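You operate a simulated robot arm through the tools that you are given. There is no shell and no other tool.

You are at the controls of a simulated robot arm. One attempt, no reset.

TASK
Bring the blue tub round to the arrow and set it on the OUT plate.
Fine: the yellow lock lever frees and locks the carousel; free it first, lock it before you take the tub. Set down upright: what you pick out.

Only the result counts: the job must be done as asked and must still hold three seconds after the hand-in. Knocking over, shifting, dropping, spilling or breaking anything else fails it.

THE ROBOT
A 7-joint arm with a two-finger parallel gripper, fixed in place. Base frame: the origin is at the foot of the arm, x ahead of it, y to its left, z up. Units: mm, rad, N and s.
Its first joint turns from -2.897 to 2.897 rad. Payload 4.4 kg.
The tool frame sits at the grasp point between the pads (the TCP): z along the fingers, y along the line on which they close. The tips reach 23 mm beyond it. Largest opening 94 mm; finger width 38, thickness 10; the body of the gripper, 54 by 96 mm, starts 39 mm behind the TCP.
Orientation is told as [roll, pitch, yaw] about the base's x, y, z axes, in that order, counted from this pose: with the fingers straight down and closing along the base's y, the tool's x points along the base's -x, its y along +y and its z along -z.

THE INTERFACE
- The arm moves only by the tool servo_tool. Its argument "commands" is a list of rows, each a list of 7 numbers: the shift along the base's x, y, z in mm, then the turn, a rotation vector about the base's x, y, z in degrees, then the finger opening in mm, from 0 to 94. In form: [[x, y, z, ax, ay, az, claw], ...]. A call has 1 to 20 rows; each row is the pose to reach, as a shift and turn from the pose commanded when the call began. A row lasts 0.2 s, in which the tool goes at most 50 mm and 0.15 rad; a call with a longer step from one row to the next is refused whole, and so is a gripper value outside its range. A pose out of reach is approached as far as the arm can. The call stops where the force on the tool passes 40 N (or 10 N more than at its start, if that is more) or the arm is blocked; 0.2 s more then pass. The fingers move at their own pace (about 72 mm/s each) and stop on an object; they squeeze with about 45 N. The grip force told is the motor's: it shows also when the fingers shut on nothing. Time passes only in rows, and 0.2 s behind the last, so rows that repeat a pose let the fingers close. It gives the time, the measured TCP pose, the force on the tool (base axes), the opening and the grip force at its end, in the units of the frame above (readings bear some noise), with the torque about the TCP (base axes, N m) and any sound that the robot's microphone picked up, and new pictures: "pictures" is both (left out), scene, wrist or none.
- Cameras (640 x 400 px; columns grow to the right, rows downward): "scene" is fixed at [399.7, -501.1, 1504.8]; the picture's right is [0.77, -0.64, 0.00], its down [-0.36, -0.43, -0.83] and it looks along [0.53, 0.64, -0.56] (base axes); focal length 312 px, centre (320, 200). "wrist" rides on the gripper at [86, 16, -74] in the tool frame; the picture's right is [-0.18, 0.98, 0.00], its down [-0.58, -0.11, -0.81] and it looks along [-0.79, -0.15, 0.59] (tool axes); focal length 243 px, centre (320, 200). There is no depth. A picture from a camera that has moved, and an enlarged one, comes with that camera's place and axes in the base frame and with its lens.
- enlarge(camera, box): a new picture of the part [left, top, right, bottom] of that camera's present view, enlarged. The clock stands still meanwhile.
- hand_in(): hands the job in; it is judged then, once.

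Nothing tells you positions but the pictures and the camera data. Unless the task says otherwise, let go and move clear before handing in.

The tools are called after "Request:" as name(argument=value, ...) on one line, values as JSON. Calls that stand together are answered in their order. servo_tool: Moves the arm, as the interface text tells. Its arguments: {"type":"object","properties":{"commands":{"type":"array"},"pictures":{"type":"string","enum":["both","scene","wrist","none"]}},"required":["commands"]} The other tools are called the same way: enlarge (camera, box) takes an enlarged picture of a part of a camera's view; hand_in () hands the job in.

At the start:

```text
time_s: 0.0
tcp_pos: [598.5, -17.1, 1315.3]
tool_rot: [0.001, -0.001, 0.0]
contact_force: [0.0, 0.3, -0.4]
ft_torque: [-0.04, -0.02, -0.02]
grip_width: 93.9
gripper_force: 0.0
```

scene: 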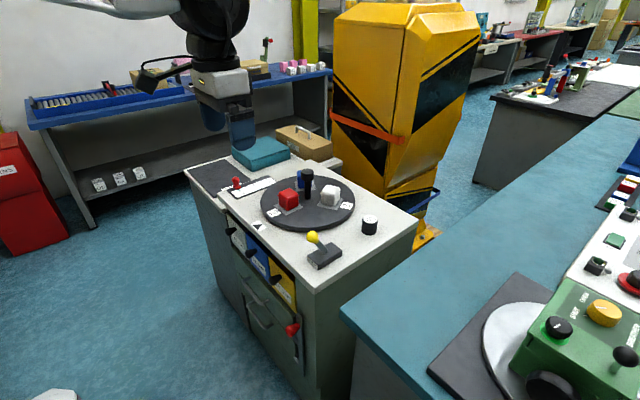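
wrist: 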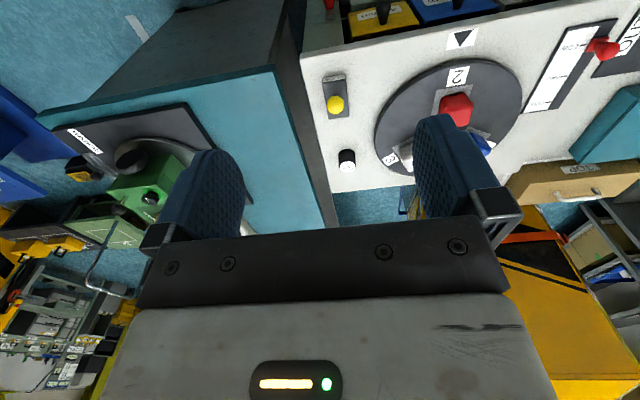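

I see a carousel with red, blue and white tubs on a white cabinet, and a yellow-knobbed lever near it. I'll look closer with both cameras before moving.

Request:
enlarge(camera="scene", box=[170, 120, 430, 290])

Request:
enlarge(camera="wrist", box=[300, 0, 640, 212])

```text
2.35 times, centred on (300, 205) of scene
camera zoom: at [399.7, -501.1, 1504.8], right [0.77, -0.64, 0.0], down [-0.36, -0.43, -0.83], along [0.53, 0.64, -0.56], focal length 733 px, centre (367, 188)
```

zoom: 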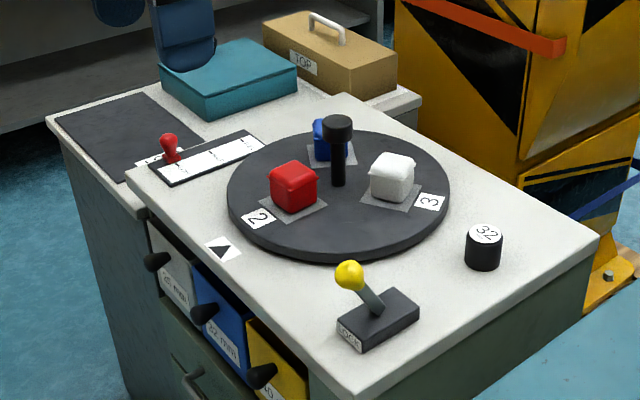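

```text
1.88 times, centred on (470, 106) of wrist
camera zoom: at [514.0, -1.1, 1391.0], right [0.18, 0.98, 0.0], down [0.58, -0.11, 0.81], along [0.79, -0.15, -0.59], focal length 457 px, centre (38, 377)
```

zoom: 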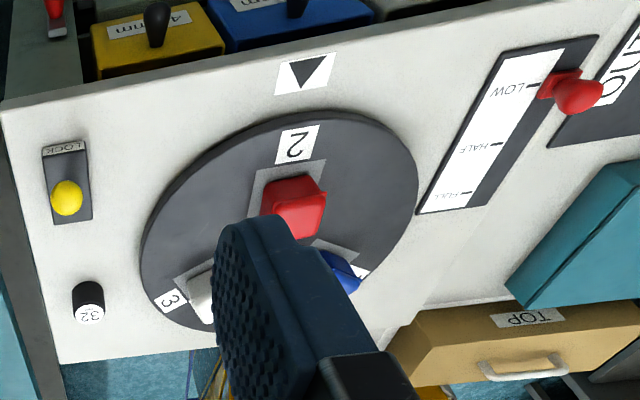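

The lever leans toward its LOCK label, with the knob at about (773, -21, 982). Table top is about z 875, the carousel centre about (935, 213), and the OUT mat around (780, 600). I'll come down in front of the lever with closed fingers, stopping short for a look.

Request:
servo_tool(commands=[[15, 0, -45, 0, 0, 0, 60], [30, 0, -90, 0, 0, 0, 30], [50, 0, -130, 0, 0, 0, 0], [70, -2, -170, 0, 0, 0, 0], [80, -3, -210, 0, 0, 0, 0], [90, -4, -230, 0, 0, 0, 0]])

```text
time_s: 1.4
tcp_pos: [691.7, -22.2, 1083.5]
tool_rot: [0.0, -0.001, 0.001]
contact_force: [-0.4, 0.5, 0.9]
ft_torque: [-0.01, -0.01, -0.01]
grip_width: 0.0
gripper_force: 42.6
camera wrist: at [605.4, -6.4, 1159.3], right [0.18, 0.98, 0.0], down [0.58, -0.11, 0.81], along [0.79, -0.15, -0.59], focal length 243 px, centre (320, 200)
```

scene: 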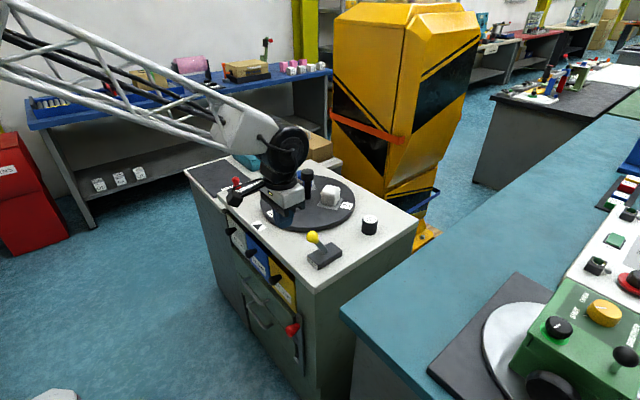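
wrist: 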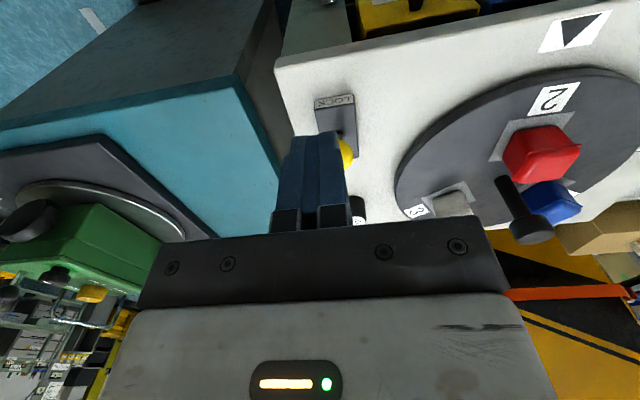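

The post cap is at about (940, 217, 1001), central on the carousel. Next I drop in front of the lever knob and push it toward +x to free it.

Request:
servo_tool(commands=[[10, 0, -40, 0, 0, 0, 0], [20, 0, -80, 0, 0, 0, 0], [30, 0, -97, 0, 0, 0, 0], [45, 0, -97, 0, 0, 0, 0], [60, 0, -97, 0, 0, 0, 0], [75, 0, -97, 0, 0, 0, 0], [90, 0, -97, 0, 0, 0, 0], [105, 0, -97, 0, 0, 0, 0], [115, 0, -97, 0, 0, 0, 0]])

```text
time_s: 3.4
tcp_pos: [802.8, -20.7, 989.3]
tool_rot: [-0.002, -0.001, 0.0]
contact_force: [-1.0, 0.0, 0.6]
ft_torque: [0.03, -0.02, -0.02]
grip_width: 0.0
gripper_force: 42.5
camera wrist: at [718.2, -5.4, 1063.7], right [0.18, 0.98, 0.0], down [0.58, -0.11, 0.81], along [0.79, -0.15, -0.59], focal length 243 px, centre (320, 200)
```

scene: 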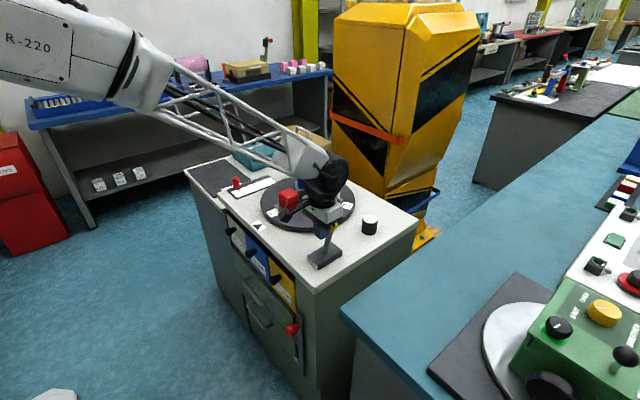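
wrist: 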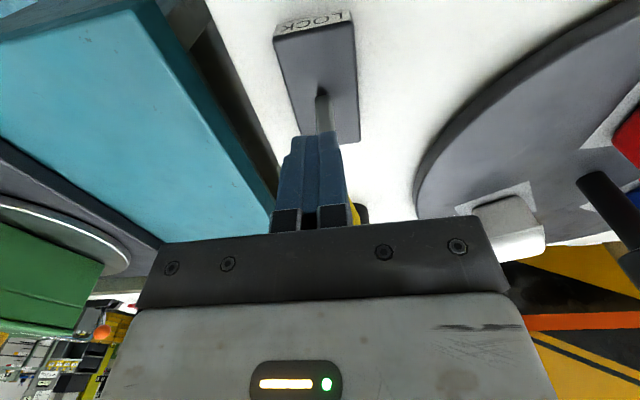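

The lever is moving freely with the fingers. I keep pushing until it reaches its stop.

Request:
servo_tool(commands=[[8, 0, 0, 0, 0, 0, 0], [16, 0, 0, 0, 0, 0, 0], [22, 0, 0, 0, 0, 0, 0], [28, 0, 0, 0, 0, 0, 0], [34, 0, 0, 0, 0, 0, 0]])

```text
time_s: 4.2
tcp_pos: [820.6, -21.5, 990.5]
tool_rot: [-0.001, 0.007, -0.001]
contact_force: [-23.3, 0.6, 12.1]
ft_torque: [-0.03, 0.32, 0.05]
grip_width: 0.2
gripper_force: 42.7
stopped in row 3: the force on the tool passed its limit at 56 N (the readings are from after the stop); the commanded pose is now the measured one
camera wrist: at [736.4, -5.4, 1063.9], right [0.18, 0.98, 0.0], down [0.59, -0.11, 0.8], along [0.79, -0.15, -0.6], focal length 243 px, centre (320, 200)
```

scene: 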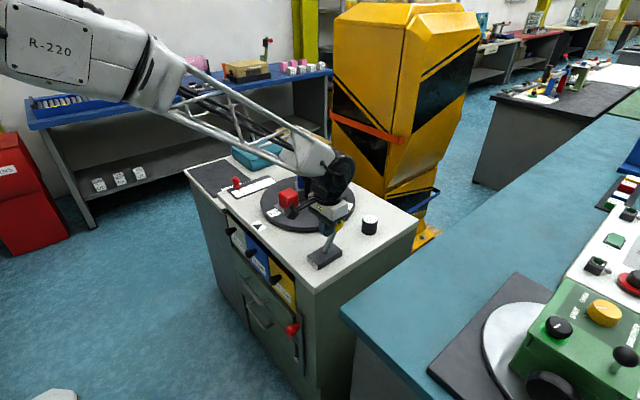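
wrist: 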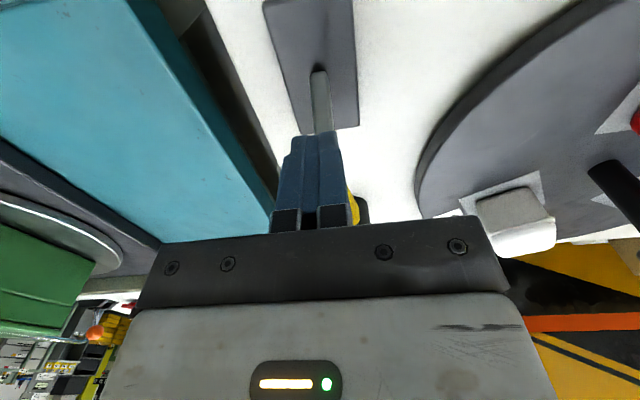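

The lever hit its stop with the knob around x 851, as expected. I back off and rise to check that it stays there.

Request:
servo_tool(commands=[[-25, 0, 0, 0, 0, 0, 0], [-50, 0, 10, 0, 0, 0, 0], [-60, 10, 55, 0, 0, 0, 40], [-60, 30, 100, 0, 0, 0, 94], [-50, 70, 120, 0, 0, 0, 94], [-40, 115, 130, 0, 0, 0, 94]])

Request:
enlarge(camera="scene", box=[170, 120, 430, 290])

```text
time_s: 5.6
tcp_pos: [781.9, 92.4, 1117.2]
tool_rot: [0.001, 0.005, 0.001]
contact_force: [0.0, -1.0, -0.9]
ft_torque: [-0.03, 0.0, 0.04]
grip_width: 93.9
gripper_force: 0.0
camera wrist: at [696.9, 107.7, 1192.6], right [0.18, 0.98, 0.0], down [0.59, -0.11, 0.8], along [0.79, -0.15, -0.6], focal length 243 px, centre (320, 200)
```

scene: 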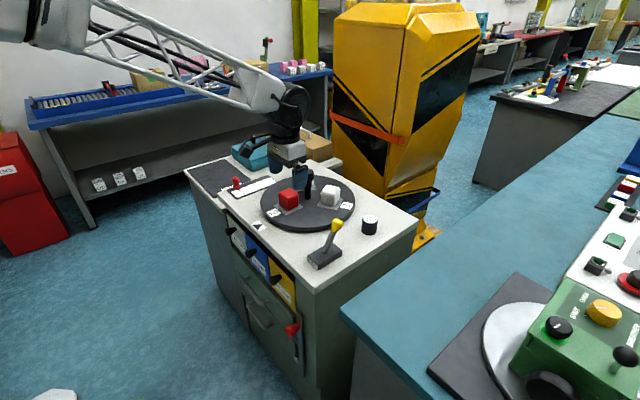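
wrist: 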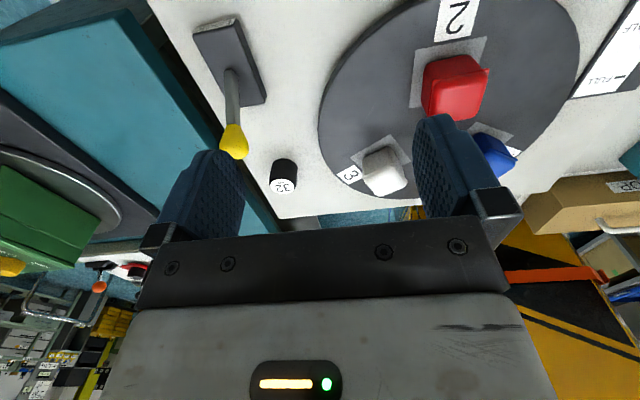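

```text
2.35 times, centred on (300, 205) of scene
camera zoom: at [399.7, -501.1, 1504.8], right [0.77, -0.64, 0.0], down [-0.36, -0.43, -0.83], along [0.53, 0.64, -0.56], focal length 733 px, centre (367, 188)
```

zoom: 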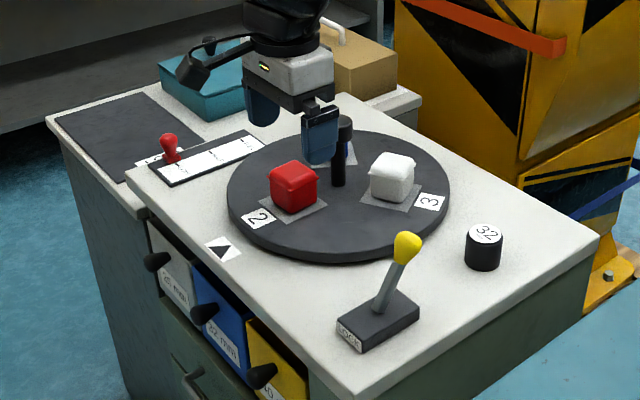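

The lever stayed in the free position. Blue is at about +60° around the hub, so it needs about +120° counter-clockwise; I move near the hub cap to check its position.

Request:
servo_tool(commands=[[20, 40, 0, 0, 0, 0, 94], [40, 80, 0, 0, 0, 0, 94], [60, 115, 0, 0, 0, 0, 94], [69, 123, 0, 0, 0, 0, 94]])

Request:
enlarge(camera="scene", box=[230, 120, 400, 230])

```text
time_s: 6.6
tcp_pos: [848.6, 214.8, 1118.6]
tool_rot: [-0.001, 0.004, 0.001]
contact_force: [-0.6, -1.2, -0.2]
ft_torque: [0.0, -0.01, 0.03]
grip_width: 93.9
gripper_force: 0.1
camera wrist: at [764.5, 230.3, 1195.1], right [0.18, 0.98, 0.0], down [0.59, -0.11, 0.8], along [0.79, -0.15, -0.6], focal length 243 px, centre (320, 200)
```

scene: 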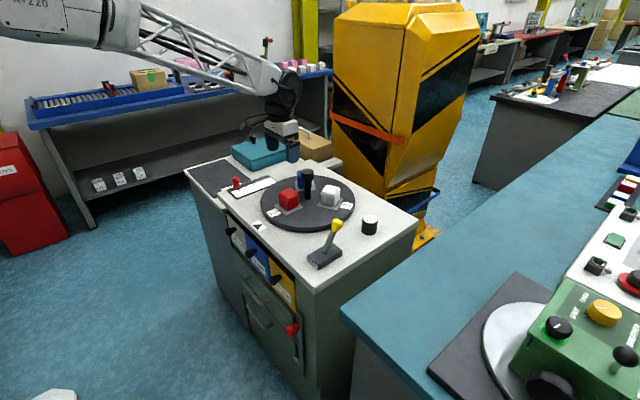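
wrist: 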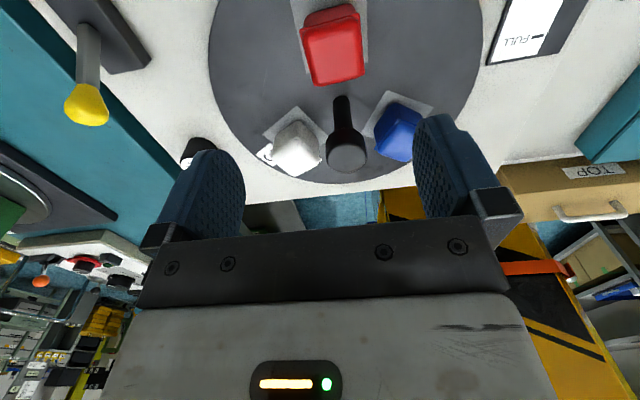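

```text
3.64 times, centred on (315, 175) of scene
camera zoom: at [399.7, -501.1, 1504.8], right [0.77, -0.64, 0.0], down [-0.36, -0.43, -0.83], along [0.53, 0.64, -0.56], focal length 1133 px, centre (338, 291)
```

zoom: 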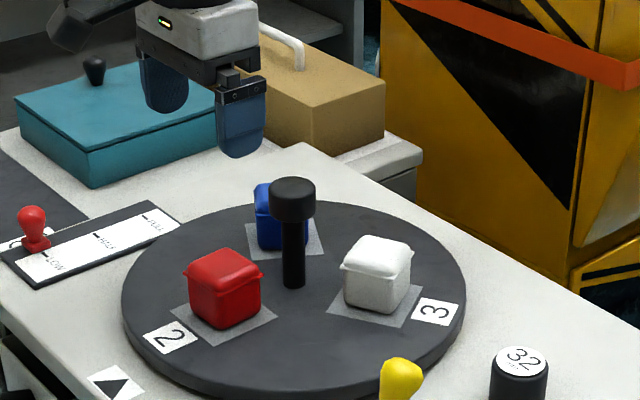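

The hub cap is around (945, 225, 998). I move closer above it to refine its centre before gripping.

Request:
servo_tool(commands=[[35, 4, -15, 0, 0, 0, 94], [60, 7, -30, 0, 0, 0, 94], [70, 8, -40, 0, 0, 0, 94], [70, 8, -40, 0, 0, 0, 94]])

Request:
enlarge(camera="wrist", box=[200, 0, 520, 200])

Request:
enlarge(camera="scene", box=[230, 120, 400, 230])

```text
time_s: 7.6
tcp_pos: [920.8, 223.2, 1079.7]
tool_rot: [0.0, 0.004, 0.0]
contact_force: [-0.3, 1.0, 1.2]
ft_torque: [0.03, 0.01, 0.04]
grip_width: 93.9
gripper_force: 0.1
camera wrist: at [836.7, 238.4, 1155.0], right [0.18, 0.98, 0.0], down [0.59, -0.11, 0.8], along [0.79, -0.15, -0.6], focal length 243 px, centre (320, 200)
```

scene: 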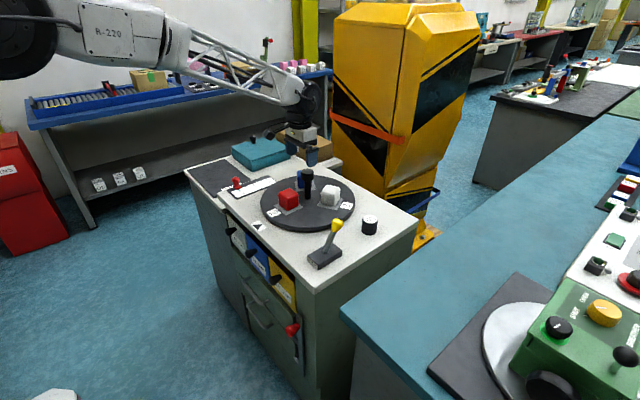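
wrist: 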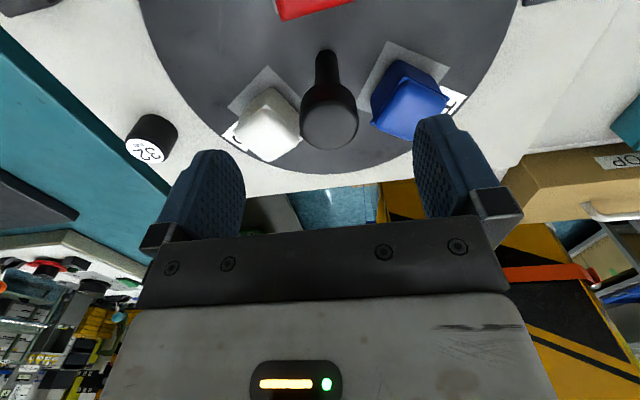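

```text
2.00 times, centred on (360, 100) of wrist
camera zoom: at [836.7, 238.4, 1155.0], right [0.18, 0.98, 0.0], down [0.59, -0.11, 0.8], along [0.79, -0.15, -0.6], focal length 485 px, centre (240, 400)
```

zoom: 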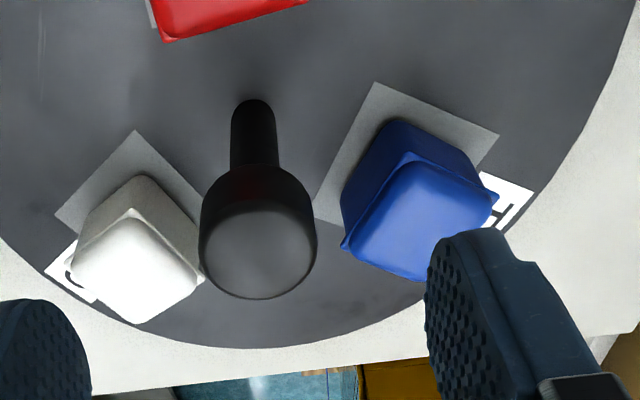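

```text
3.64 times, centred on (315, 175) of scene
camera zoom: at [399.7, -501.1, 1504.8], right [0.77, -0.64, 0.0], down [-0.36, -0.43, -0.83], along [0.53, 0.64, -0.56], focal length 1133 px, centre (338, 291)
```

zoom: 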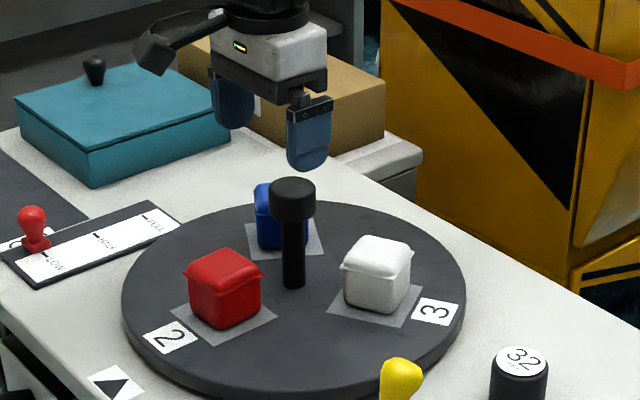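

Cap top centre is about (947, 225, 1005), about 42 mm wide. I go above it while turning the tool to -60° yaw, so I can then turn the hub by +120° in one go.

Request:
servo_tool(commands=[[5, 0, 0, 0, 0, -8.5, 94], [10, 0, 0, 0, 0, -17, 94], [14, 0, 0, 0, 0, -25.5, 94], [18, 0, -3, 0, 0, -34, 94], [22, 0, -6, 0, 0, -42.5, 94], [25, 0, -10, 0, 0, -51, 94], [26.5, 0, -15, 0, 0, -59.5, 94], [26.5, 0, -15, 0, 0, -60, 94]])

Request:
enlarge(camera="scene", box=[230, 120, 400, 230])

```text
time_s: 9.4
tcp_pos: [948.0, 224.8, 1061.9]
tool_rot: [0.0, 0.005, -1.049]
contact_force: [-1.1, -0.6, 0.1]
ft_torque: [0.0, -0.01, -0.01]
grip_width: 94.1
gripper_force: 0.0
camera wrist: at [920.2, 306.5, 1137.4], right [0.94, 0.33, 0.0], down [0.2, -0.56, 0.8], along [0.27, -0.76, -0.6], focal length 243 px, centre (320, 200)
```

scene: 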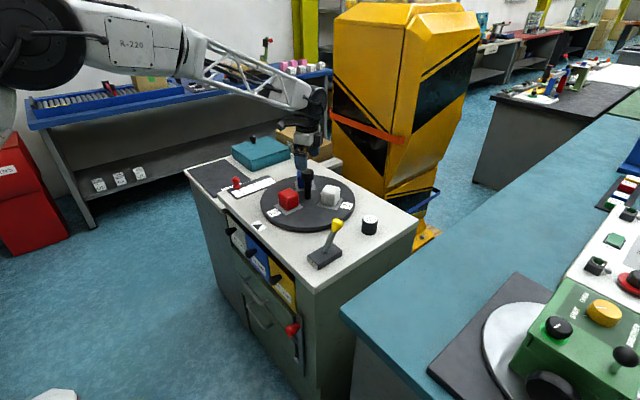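
wrist: 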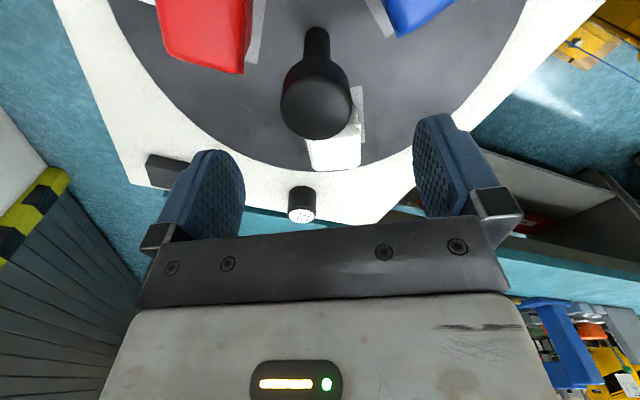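

```text
3.64 times, centred on (315, 175) of scene
camera zoom: at [399.7, -501.1, 1504.8], right [0.77, -0.64, 0.0], down [-0.36, -0.43, -0.83], along [0.53, 0.64, -0.56], focal length 1133 px, centre (338, 291)
```

zoom: 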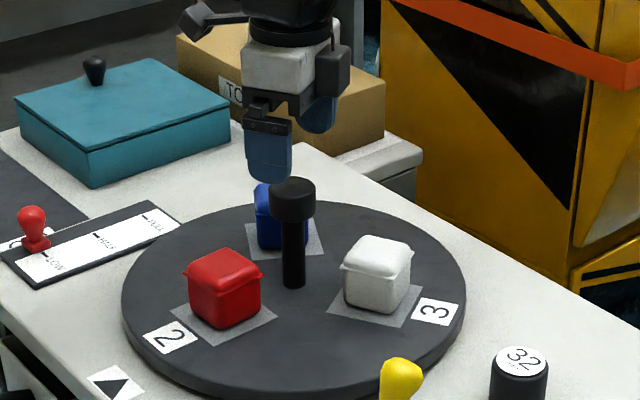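

A second view confirms the cap at (947, 225.5), right under the tool. I lower around it and close the fingers.

Request:
servo_tool(commands=[[0, 0, -20, 0, 0, 0, 94], [0, 0, -40, 0, 0, 0, 94], [0, 0, -60, 0, 0, 0, 94], [0, 0, -68, 0, 0, 0, 94], [0, 0, -68, 0, 0, 0, 60], [0, 0, -68, 0, 0, 0, 50], [0, 0, -68, 0, 0, 0, 40], [0, 0, -68, 0, 0, 0, 30], [0, 0, -68, 0, 0, 0, 30]])

Request:
enlarge(camera="scene", box=[230, 120, 400, 230])

```text
time_s: 11.4
tcp_pos: [946.7, 223.5, 995.8]
tool_rot: [0.001, 0.005, -1.045]
contact_force: [-28.4, -25.4, 6.0]
ft_torque: [-0.22, -0.11, 0.1]
grip_width: 46.4
gripper_force: 18.4
camera wrist: at [919.5, 306.4, 1070.6], right [0.94, 0.33, 0.0], down [0.2, -0.56, 0.8], along [0.27, -0.76, -0.6], focal length 243 px, centre (320, 200)
```

scene: 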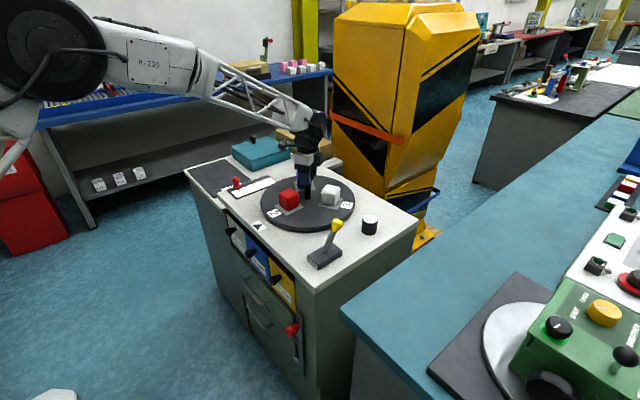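
wrist: 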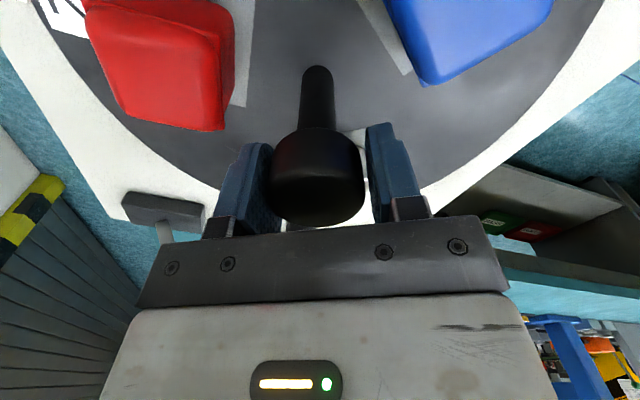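

```text
3.64 times, centred on (315, 175) of scene
camera zoom: at [399.7, -501.1, 1504.8], right [0.77, -0.64, 0.0], down [-0.36, -0.43, -0.83], along [0.53, 0.64, -0.56], focal length 1133 px, centre (338, 291)
```

zoom: 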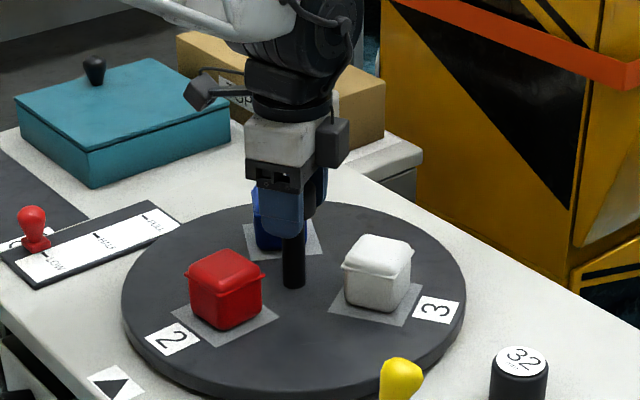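

The nearer finger touched first, so the cap is about 2–3 mm off along the closing direction. I shift that way while closing.

Request:
servo_tool(commands=[[-1.2, -0.7, 0, 0, 0, 0, 44], [-2.2, -1.3, 0, 0, 0, 0, 42], [-2.2, -1.3, 0, 0, 0, 0, 36], [-2.2, -1.3, 0, 0, 0, 0, 30], [-2.2, -1.3, 0, 0, 0, 0, 20]])

```text
time_s: 12.6
tcp_pos: [945.4, 223.5, 995.3]
tool_rot: [0.002, 0.004, -1.049]
contact_force: [38.0, 19.7, -1.9]
ft_torque: [-0.14, 0.07, -0.09]
grip_width: 43.5
gripper_force: 45.3
camera wrist: at [917.7, 306.0, 1070.4], right [0.94, 0.33, 0.0], down [0.2, -0.56, 0.8], along [0.27, -0.76, -0.6], focal length 243 px, centre (320, 200)
```

scene: 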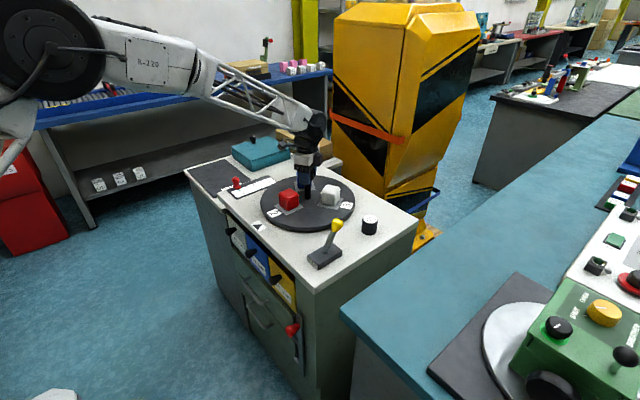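
wrist: 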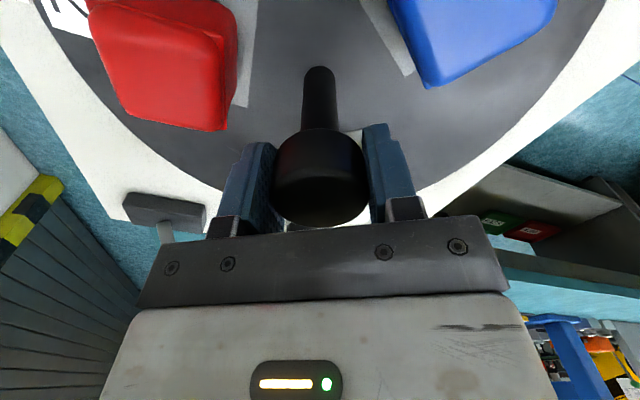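

The grip is firm at 43.5 mm, but I overshot slightly. I ease back about 1.3 mm to relieve the side force.

Request:
servo_tool(commands=[[0.6, 0.35, 0, 0, 0, 0, 20], [1.1, 0.6, 0, 0, 0, 0, 20], [1.1, 0.6, 0, 0, 0, 0, 20]], pictures="none")

```text
time_s: 13.4
tcp_pos: [945.2, 224.9, 994.8]
tool_rot: [0.0, 0.004, -1.047]
contact_force: [12.3, 11.6, 6.3]
ft_torque: [0.03, 0.04, -0.07]
grip_width: 43.2
gripper_force: 44.8
```

Request:
servo_tool(commands=[[0.5, 0.3, 0, 0, 0, 0, 20], [0.5, 0.3, 0, 0, 0, 4, 20], [0.5, 0.3, 0, 0, 0, 8, 20], [0.5, 0.3, 0, 0, 0, 12, 20], [0.5, 0.3, 0, 0, 0, 16, 20]])

Request:
enlarge(camera="scene", box=[230, 120, 400, 230])

```text
time_s: 14.6
tcp_pos: [946.0, 223.7, 994.2]
tool_rot: [0.0, 0.005, -0.767]
contact_force: [-24.5, 4.6, 11.4]
ft_torque: [0.4, 0.6, -0.01]
grip_width: 43.4
gripper_force: 44.6
camera wrist: at [896.4, 295.0, 1070.5], right [0.81, 0.58, 0.0], down [0.35, -0.48, 0.8], along [0.47, -0.65, -0.6], focal length 243 px, centre (320, 200)
```

scene: 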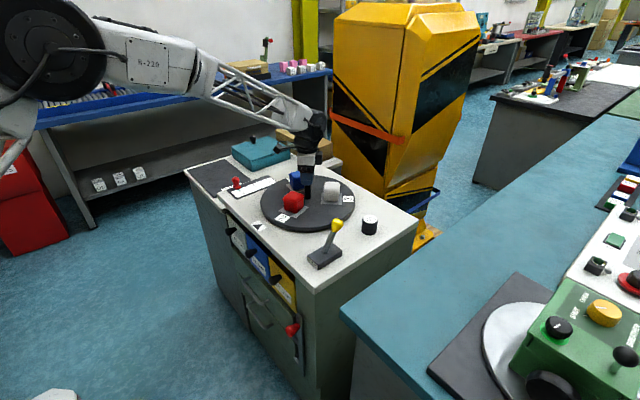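
wrist: 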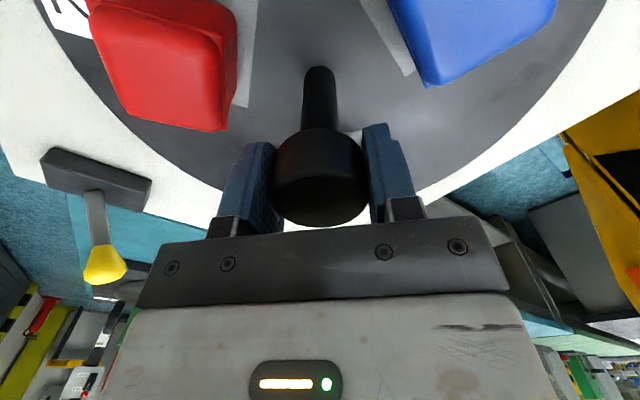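

```text
3.64 times, centred on (315, 175) of scene
camera zoom: at [399.7, -501.1, 1504.8], right [0.77, -0.64, 0.0], down [-0.36, -0.43, -0.83], along [0.53, 0.64, -0.56], focal length 1133 px, centre (338, 291)
```

zoom: 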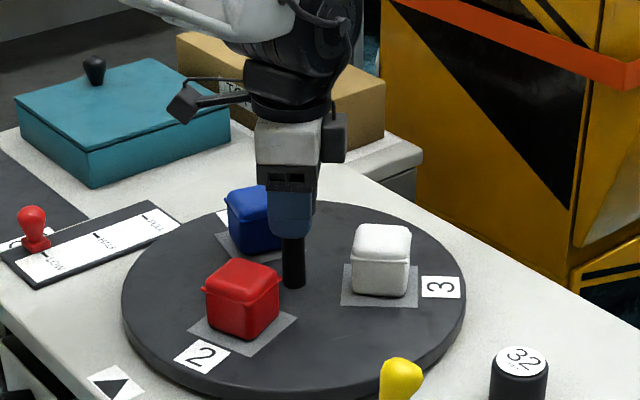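

The carousel turns with the hub in the right direction. I continue in chunks, trimming the side force.

Request:
servo_tool(commands=[[-0.8, 0, 0, 0, 0, 1, 20], [-0.8, 0, 0, 0, 0, 5, 20], [-1, 0, 0, 0, 0, 9, 20], [-1.2, 0, 0, 0, 0, 13, 20], [-1.4, 0, 0, 0, 0, 17, 20], [-1.6, 0, 0, 0, 0, 21, 20]], pictures="none")

```text
time_s: 16.0
tcp_pos: [946.6, 224.7, 994.7]
tool_rot: [0.001, 0.004, -0.401]
contact_force: [28.9, 5.1, 3.1]
ft_torque: [-0.74, -0.34, -0.06]
grip_width: 43.4
gripper_force: 45.0
```

Request:
servo_tool(commands=[[0.8, 0, 0, 0, 0, 1, 20], [0.8, 0, 0, 0, 0, 5, 20], [0.8, 0, 0, 0, 0, 9, 20], [0.8, 0, 0, 0, 0, 13, 20], [0.8, 0, 0, 0, 0, 17, 20], [0.8, 0, 0, 0, 0, 21, 20]], pictures="scene")

```text
time_s: 17.4
tcp_pos: [946.1, 225.6, 995.1]
tool_rot: [0.001, 0.007, -0.034]
contact_force: [-7.8, 11.4, 17.1]
ft_torque: [0.04, -1.23, -0.05]
grip_width: 43.1
gripper_force: 45.1
```

scene: 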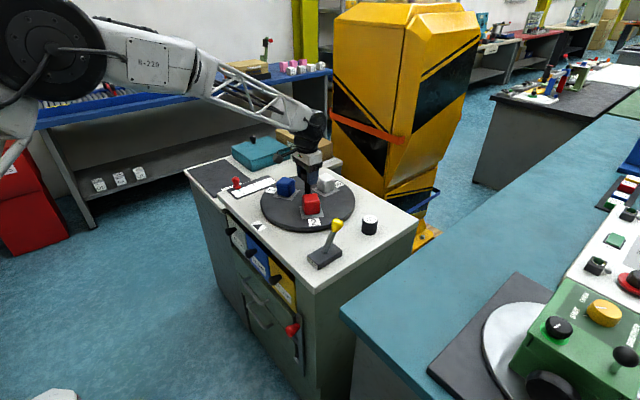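

Halfway there: about 58° turned, with blue swinging toward the arrow. I continue.

Request:
servo_tool(commands=[[-0.2, 0.3, -0.3, 0, 0, 4, 20], [-0.2, 0.3, -0.3, 0, 0, 8, 20], [-0.2, 0.3, -0.3, 0, 0, 12, 20], [-0.2, 0.3, -0.3, 0, 0, 16, 20], [-0.2, 0.3, -0.3, 0, 0, 20, 20]], pictures="none")

```text
time_s: 18.6
tcp_pos: [946.1, 224.8, 995.8]
tool_rot: [-0.002, 0.006, 0.316]
contact_force: [-3.9, 3.7, 22.6]
ft_torque: [0.34, 0.62, -0.02]
grip_width: 43.3
gripper_force: 45.4
```

Request:
servo_tool(commands=[[-0.2, 0.1, 0.2, 0, 0, 4, 20], [-0.2, 0.1, 0.2, 0, 0, 8, 20], [-0.2, 0.1, 0.2, 0, 0, 12, 20], [-0.2, 0.1, 0.2, 0, 0, 16, 20], [-0.2, 0.1, 0.2, 0, 0, 20, 20]], pictures="none")

```text
time_s: 19.9
tcp_pos: [945.5, 225.2, 995.0]
tool_rot: [0.0, 0.007, 0.667]
contact_force: [7.8, 3.3, -4.7]
ft_torque: [0.33, 0.52, 0.02]
grip_width: 43.4
gripper_force: 44.8
stopped in row 5: the force on the tool passed its limit at 40 N (the readings are from after the stop); the commanded pose is now the measured one
```

Request:
servo_tool(commands=[[0.1, 0, 0, 0, 0, 3, 20], [0.1, 0, 0, 0, 0, 6, 20], [0.1, 0, 0, 0, 0, 9, 20], [0.1, 0, 0, 0, 0, 12, 20], [0.1, 0, 0, 0, 0, 15, 20]])

Request:
enlarge(camera="scene", box=[230, 120, 400, 230])

```text
time_s: 21.1
tcp_pos: [945.2, 225.1, 995.1]
tool_rot: [0.0, 0.005, 0.926]
contact_force: [3.3, 20.2, -1.5]
ft_torque: [-0.47, 1.08, -0.08]
grip_width: 43.3
gripper_force: 45.2
camera wrist: at [882.0, 165.6, 1070.2], right [-0.68, 0.74, 0.0], down [0.44, 0.4, 0.8], along [0.59, 0.54, -0.59], focal length 243 px, centre (320, 200)
```

scene: 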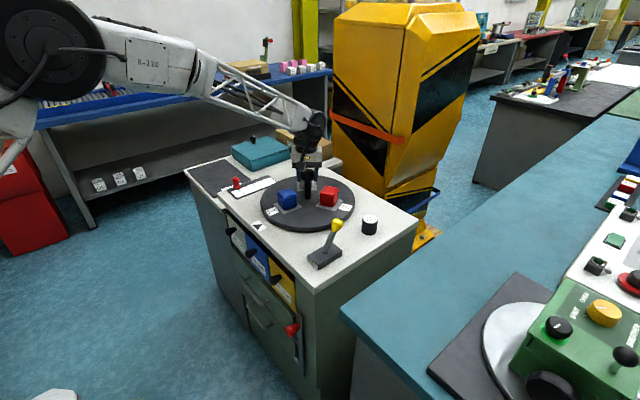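
wrist: 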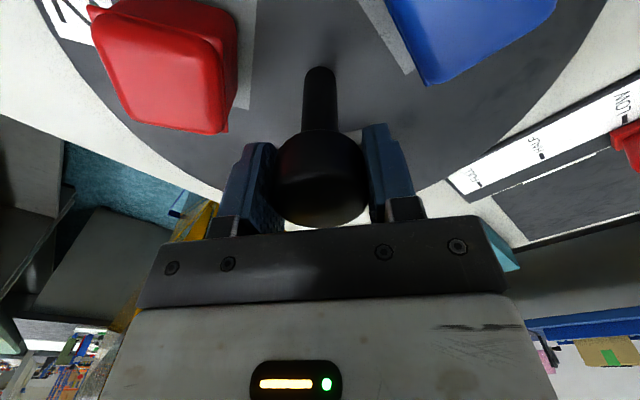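

```text
3.64 times, centred on (315, 175) of scene
camera zoom: at [399.7, -501.1, 1504.8], right [0.77, -0.64, 0.0], down [-0.36, -0.43, -0.83], along [0.53, 0.64, -0.56], focal length 1133 px, centre (338, 291)
```

zoom: 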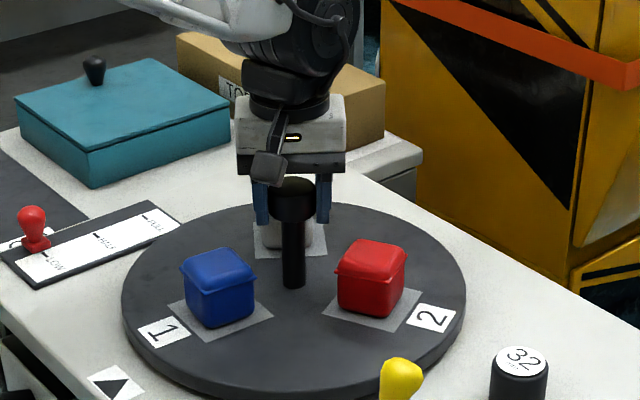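

About 113° turned with no slip; label 1 is a few degrees short of where label 2 sat at the start. I add 5° more and compare closely.

Request:
servo_tool(commands=[[0, 0.4, 0, 0, 0, 2, 20], [0, 0.4, 0, 0, 0, 4, 20], [0, 0.4, 0, 0, 0, 5, 20], [0, 0.4, 0, 0, 0, 5, 20]], pictures="wrist")

Request:
enlarge(camera="scene", box=[230, 120, 400, 230])

Request:
enlarge(camera="scene", box=[245, 185, 317, 230])

```text
time_s: 22.1
tcp_pos: [944.5, 224.8, 995.2]
tool_rot: [-0.001, 0.004, 1.011]
contact_force: [10.6, 18.9, 3.9]
ft_torque: [-0.02, 0.66, 0.04]
grip_width: 43.5
gripper_force: 44.9
camera wrist: at [887.2, 160.2, 1070.2], right [-0.74, 0.68, 0.0], down [0.4, 0.44, 0.8], along [0.54, 0.59, -0.59], focal length 243 px, centre (320, 200)
```

wrist: 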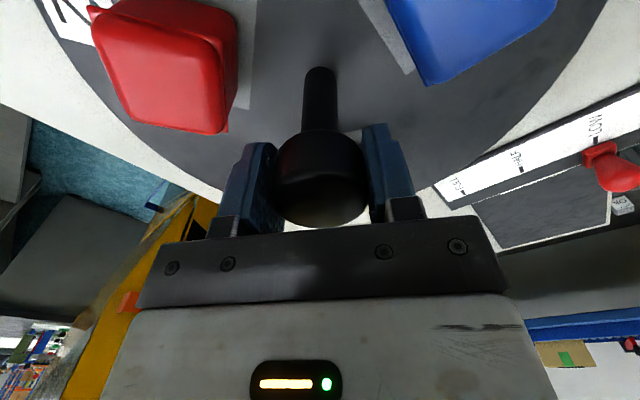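

```text
3.64 times, centred on (315, 175) of scene
camera zoom: at [399.7, -501.1, 1504.8], right [0.77, -0.64, 0.0], down [-0.36, -0.43, -0.83], along [0.53, 0.64, -0.56], focal length 1133 px, centre (338, 291)
```

zoom: 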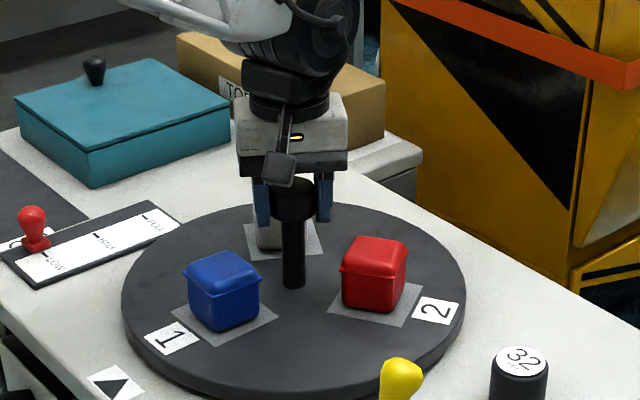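

```text
8.89 times, centred on (281, 208) of scene
camera zoom: at [399.7, -501.1, 1504.8], right [0.77, -0.64, 0.0], down [-0.36, -0.43, -0.83], along [0.53, 0.64, -0.56], focal length 2770 px, centre (667, 133)
```

zoom: 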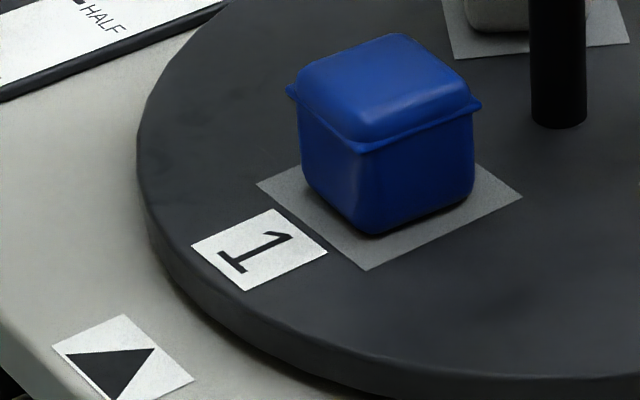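

The label and pad positions now match the starting alignment to about a degree. I relax the side force, open the fingers and lift off.

Request:
servo_tool(commands=[[0.3, 0.5, 0, 0, 0, 0, 20], [0.3, 0.5, 0, 0, 0, 0, 44], [0.3, 0.5, 0, 0, 0, 0, 60], [0.3, 0.5, 0, 0, 0, 0, 94], [0.3, 0.5, 0, 0, 0, 0, 94], [0.3, 0.5, 30, 0, 0, 0, 94], [0.3, 0.5, 70, 0, 0, 0, 94], [-20, 0, 100, 0, 0, -8, 94], [-50, 0, 120, 0, 0, -16, 94], [-80, 0, 120, 0, 0, -24, 94], [-110, -20, 120, 0, 0, -32, 94], [-130, -50, 120, 0, 0, -40, 94], [-150, -80, 120, 0, 0, -48, 94], [-160, -110, 120, 0, 0, -56, 94], [-160, -110, 120, 0, 0, -58, 94]])

Request:
enlarge(camera="scene", box=[230, 120, 400, 230])

Request:
enlarge(camera="wrist", box=[240, 0, 640, 250])

```text
time_s: 25.3
tcp_pos: [786.1, 114.3, 1116.3]
tool_rot: [-0.002, 0.007, 0.0]
contact_force: [-0.9, 0.1, -0.6]
ft_torque: [-0.02, 0.0, -0.01]
grip_width: 93.8
gripper_force: 0.2
camera wrist: at [701.5, 129.0, 1191.1], right [0.18, 0.98, 0.0], down [0.59, -0.11, 0.8], along [0.79, -0.15, -0.6], focal length 243 px, centre (320, 200)
```

scene: 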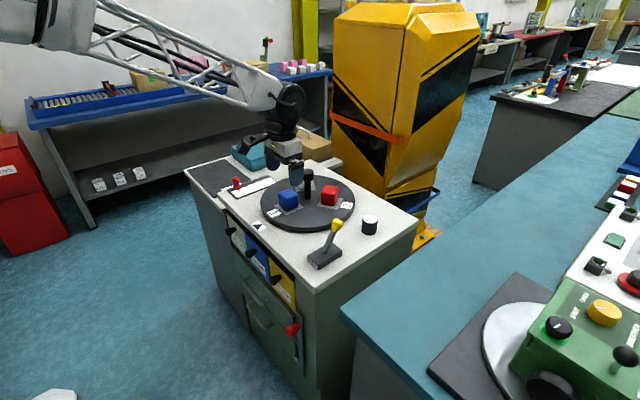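
wrist: 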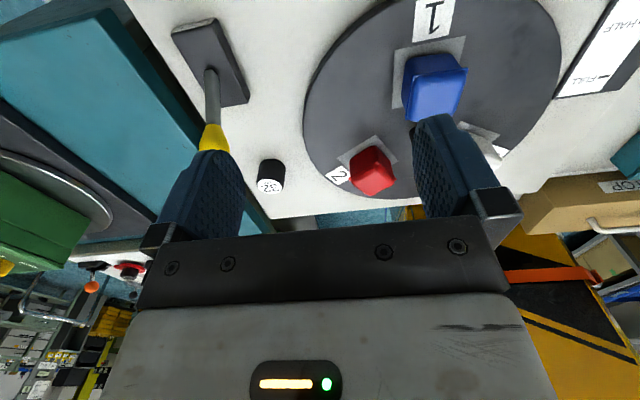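

```text
3.64 times, centred on (315, 175) of scene
camera zoom: at [399.7, -501.1, 1504.8], right [0.77, -0.64, 0.0], down [-0.36, -0.43, -0.83], along [0.53, 0.64, -0.56], focal length 1133 px, centre (338, 291)
```

zoom: 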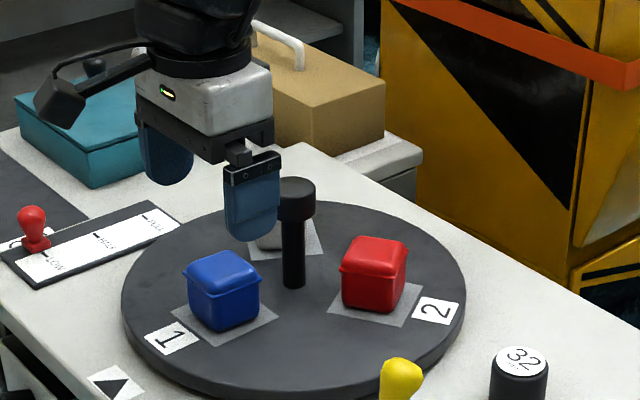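

```text
1.60 times, centred on (440, 125) of wrist
camera zoom: at [701.5, 129.0, 1191.1], right [0.18, 0.98, 0.0], down [0.59, -0.11, 0.8], along [0.79, -0.15, -0.6], focal length 388 px, centre (128, 320)
```

zoom: 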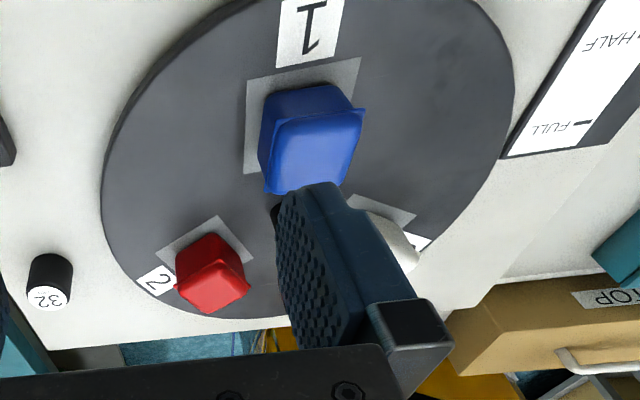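

I move to a viewpoint facing the arrow head-on to verify the alignment before locking.

Request:
servo_tool(commands=[[-21, 28, 16, 0, 0, 0, 94], [-42, 56, 32, 0, 0, 0, 94], [-63, 84, 48, 0, 0, 0, 94], [-85, 110, 65, 0, 0, 0, 94], [-85, 110, 65, 0, 0, 0, 94]], pictures="wrist")

Request:
enlarge(camera="wrist", box=[200, 0, 480, 175])

Request:
enlarge(camera="scene", box=[180, 120, 430, 280])

```text
time_s: 26.5
tcp_pos: [698.4, 223.3, 1180.2]
tool_rot: [0.001, 0.006, -0.001]
contact_force: [0.4, -0.2, 0.3]
ft_torque: [-0.07, -0.03, -0.02]
grip_width: 94.1
gripper_force: 0.1
camera wrist: at [614.2, 239.2, 1255.6], right [0.18, 0.98, 0.0], down [0.59, -0.11, 0.8], along [0.79, -0.15, -0.6], focal length 243 px, centre (320, 200)
```

wrist: 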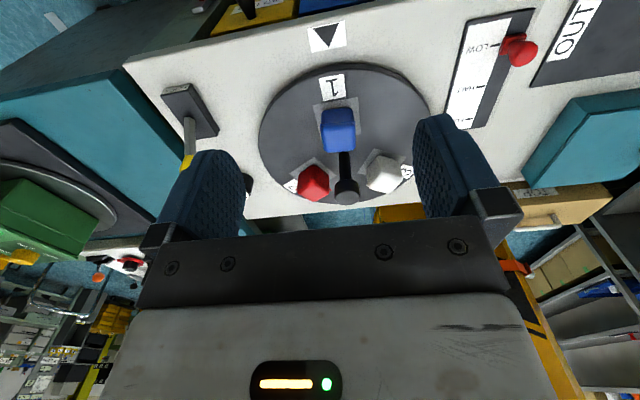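

```text
2.29 times, centred on (340, 88) of wrist
camera zoom: at [614.2, 239.2, 1255.6], right [0.18, 0.98, 0.0], down [0.59, -0.11, 0.8], along [0.79, -0.15, -0.6], focal length 555 px, centre (274, 457)
```

zoom: 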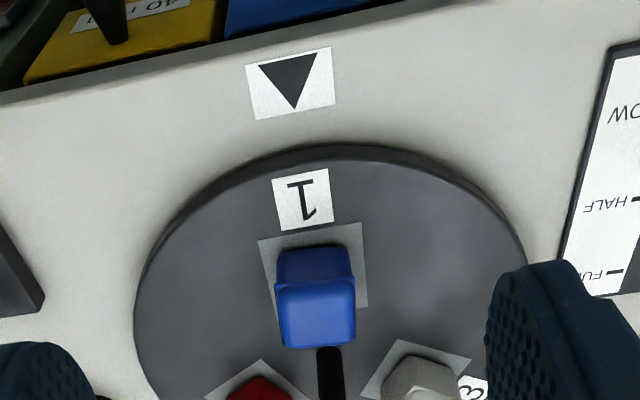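

```text
2.50 times, centred on (305, 200) of scene
camera zoom: at [399.7, -501.1, 1504.8], right [0.77, -0.64, 0.0], down [-0.36, -0.43, -0.83], along [0.53, 0.64, -0.56], focal length 779 px, centre (358, 200)
```

zoom: 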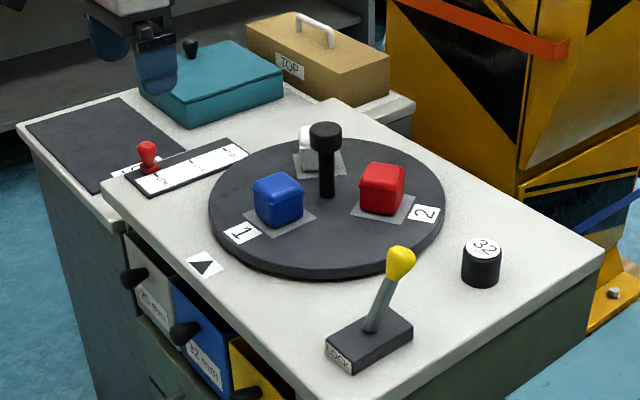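

Arrow, label 1 and pad all lie at y ≈ 223–225, aligned within about 1°. Next I go behind the lever on its far side to pull it back to LOCK.

Request:
servo_tool(commands=[[28, -35, 0, 0, 0, 0, 60], [56, -70, 0, 0, 0, 0, 30], [84, -105, 0, 0, 0, 0, 0], [112, -140, -20, 0, 0, 0, 0], [140, -175, -40, 0, 0, 0, 0], [168, -210, -60, 0, 0, 0, 0], [198, -246, -80, 0, 0, 0, 0], [198, -246, -120, 0, 0, 0, 0], [198, -246, -150, 0, 0, 0, 0]])

Request:
enlarge(camera="scene", box=[230, 160, 400, 270])

```text
refused: row 7 steps farther than a row can; nothing moved
```

```text
3.64 times, centred on (315, 215) of scene
camera zoom: at [399.7, -501.1, 1504.8], right [0.77, -0.64, 0.0], down [-0.36, -0.43, -0.83], along [0.53, 0.64, -0.56], focal length 1133 px, centre (338, 146)
```

zoom: 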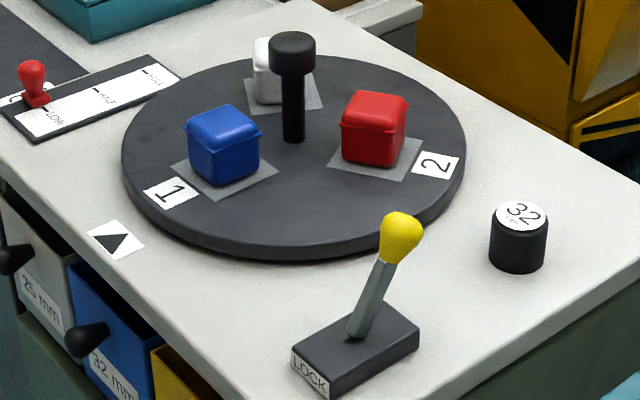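

The last lateral step was slightly too long, so nothing moved. I resend it with smaller steps.

Request:
servo_tool(commands=[[28, -35, 0, 0, 0, 0, 60], [56, -70, 0, 0, 0, 0, 30], [84, -105, 0, 0, 0, 0, 0], [112, -140, -15, 0, 0, 0, 0], [140, -175, -30, 0, 0, 0, 0], [168, -210, -45, 0, 0, 0, 0], [190, -240, -60, 0, 0, 0, 0], [198, -246, -90, 0, 0, 0, 0], [198, -246, -120, 0, 0, 0, 0], [198, -246, -150, 0, 0, 0, 0]])

Request:
enlarge(camera="scene", box=[230, 160, 400, 270])

```text
time_s: 28.7
tcp_pos: [898.5, -20.1, 1028.6]
tool_rot: [0.0, 0.003, -0.001]
contact_force: [-0.1, 0.3, 1.2]
ft_torque: [0.01, 0.0, -0.03]
grip_width: 0.0
gripper_force: 42.0
camera wrist: at [813.2, -5.0, 1104.6], right [0.18, 0.98, 0.0], down [0.58, -0.11, 0.8], along [0.79, -0.15, -0.59], focal length 243 px, centre (320, 200)
```

scene: 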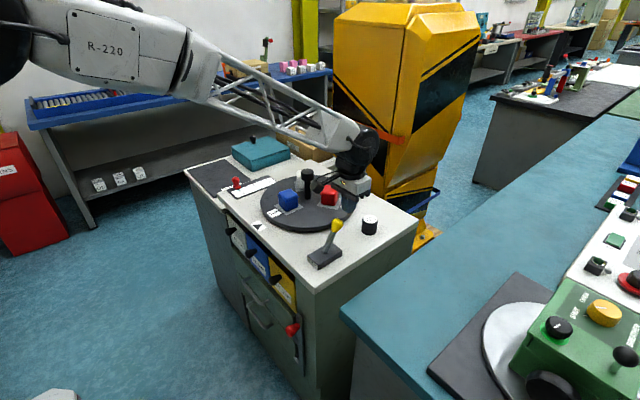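
wrist: 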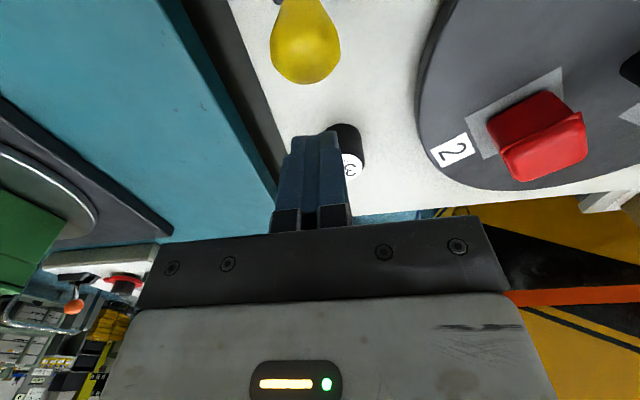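

```text
3.64 times, centred on (315, 215) of scene
camera zoom: at [399.7, -501.1, 1504.8], right [0.77, -0.64, 0.0], down [-0.36, -0.43, -0.83], along [0.53, 0.64, -0.56], focal length 1133 px, centre (338, 146)
```

zoom: 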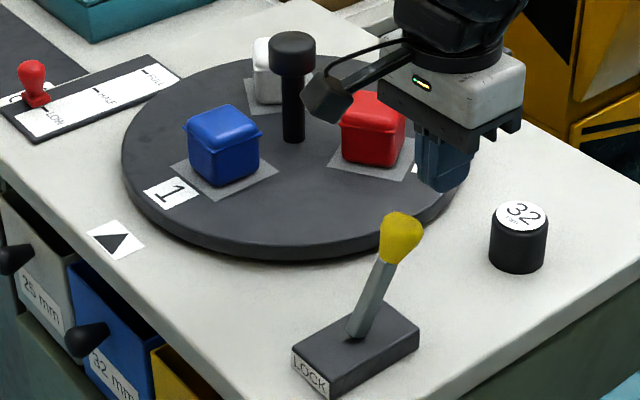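

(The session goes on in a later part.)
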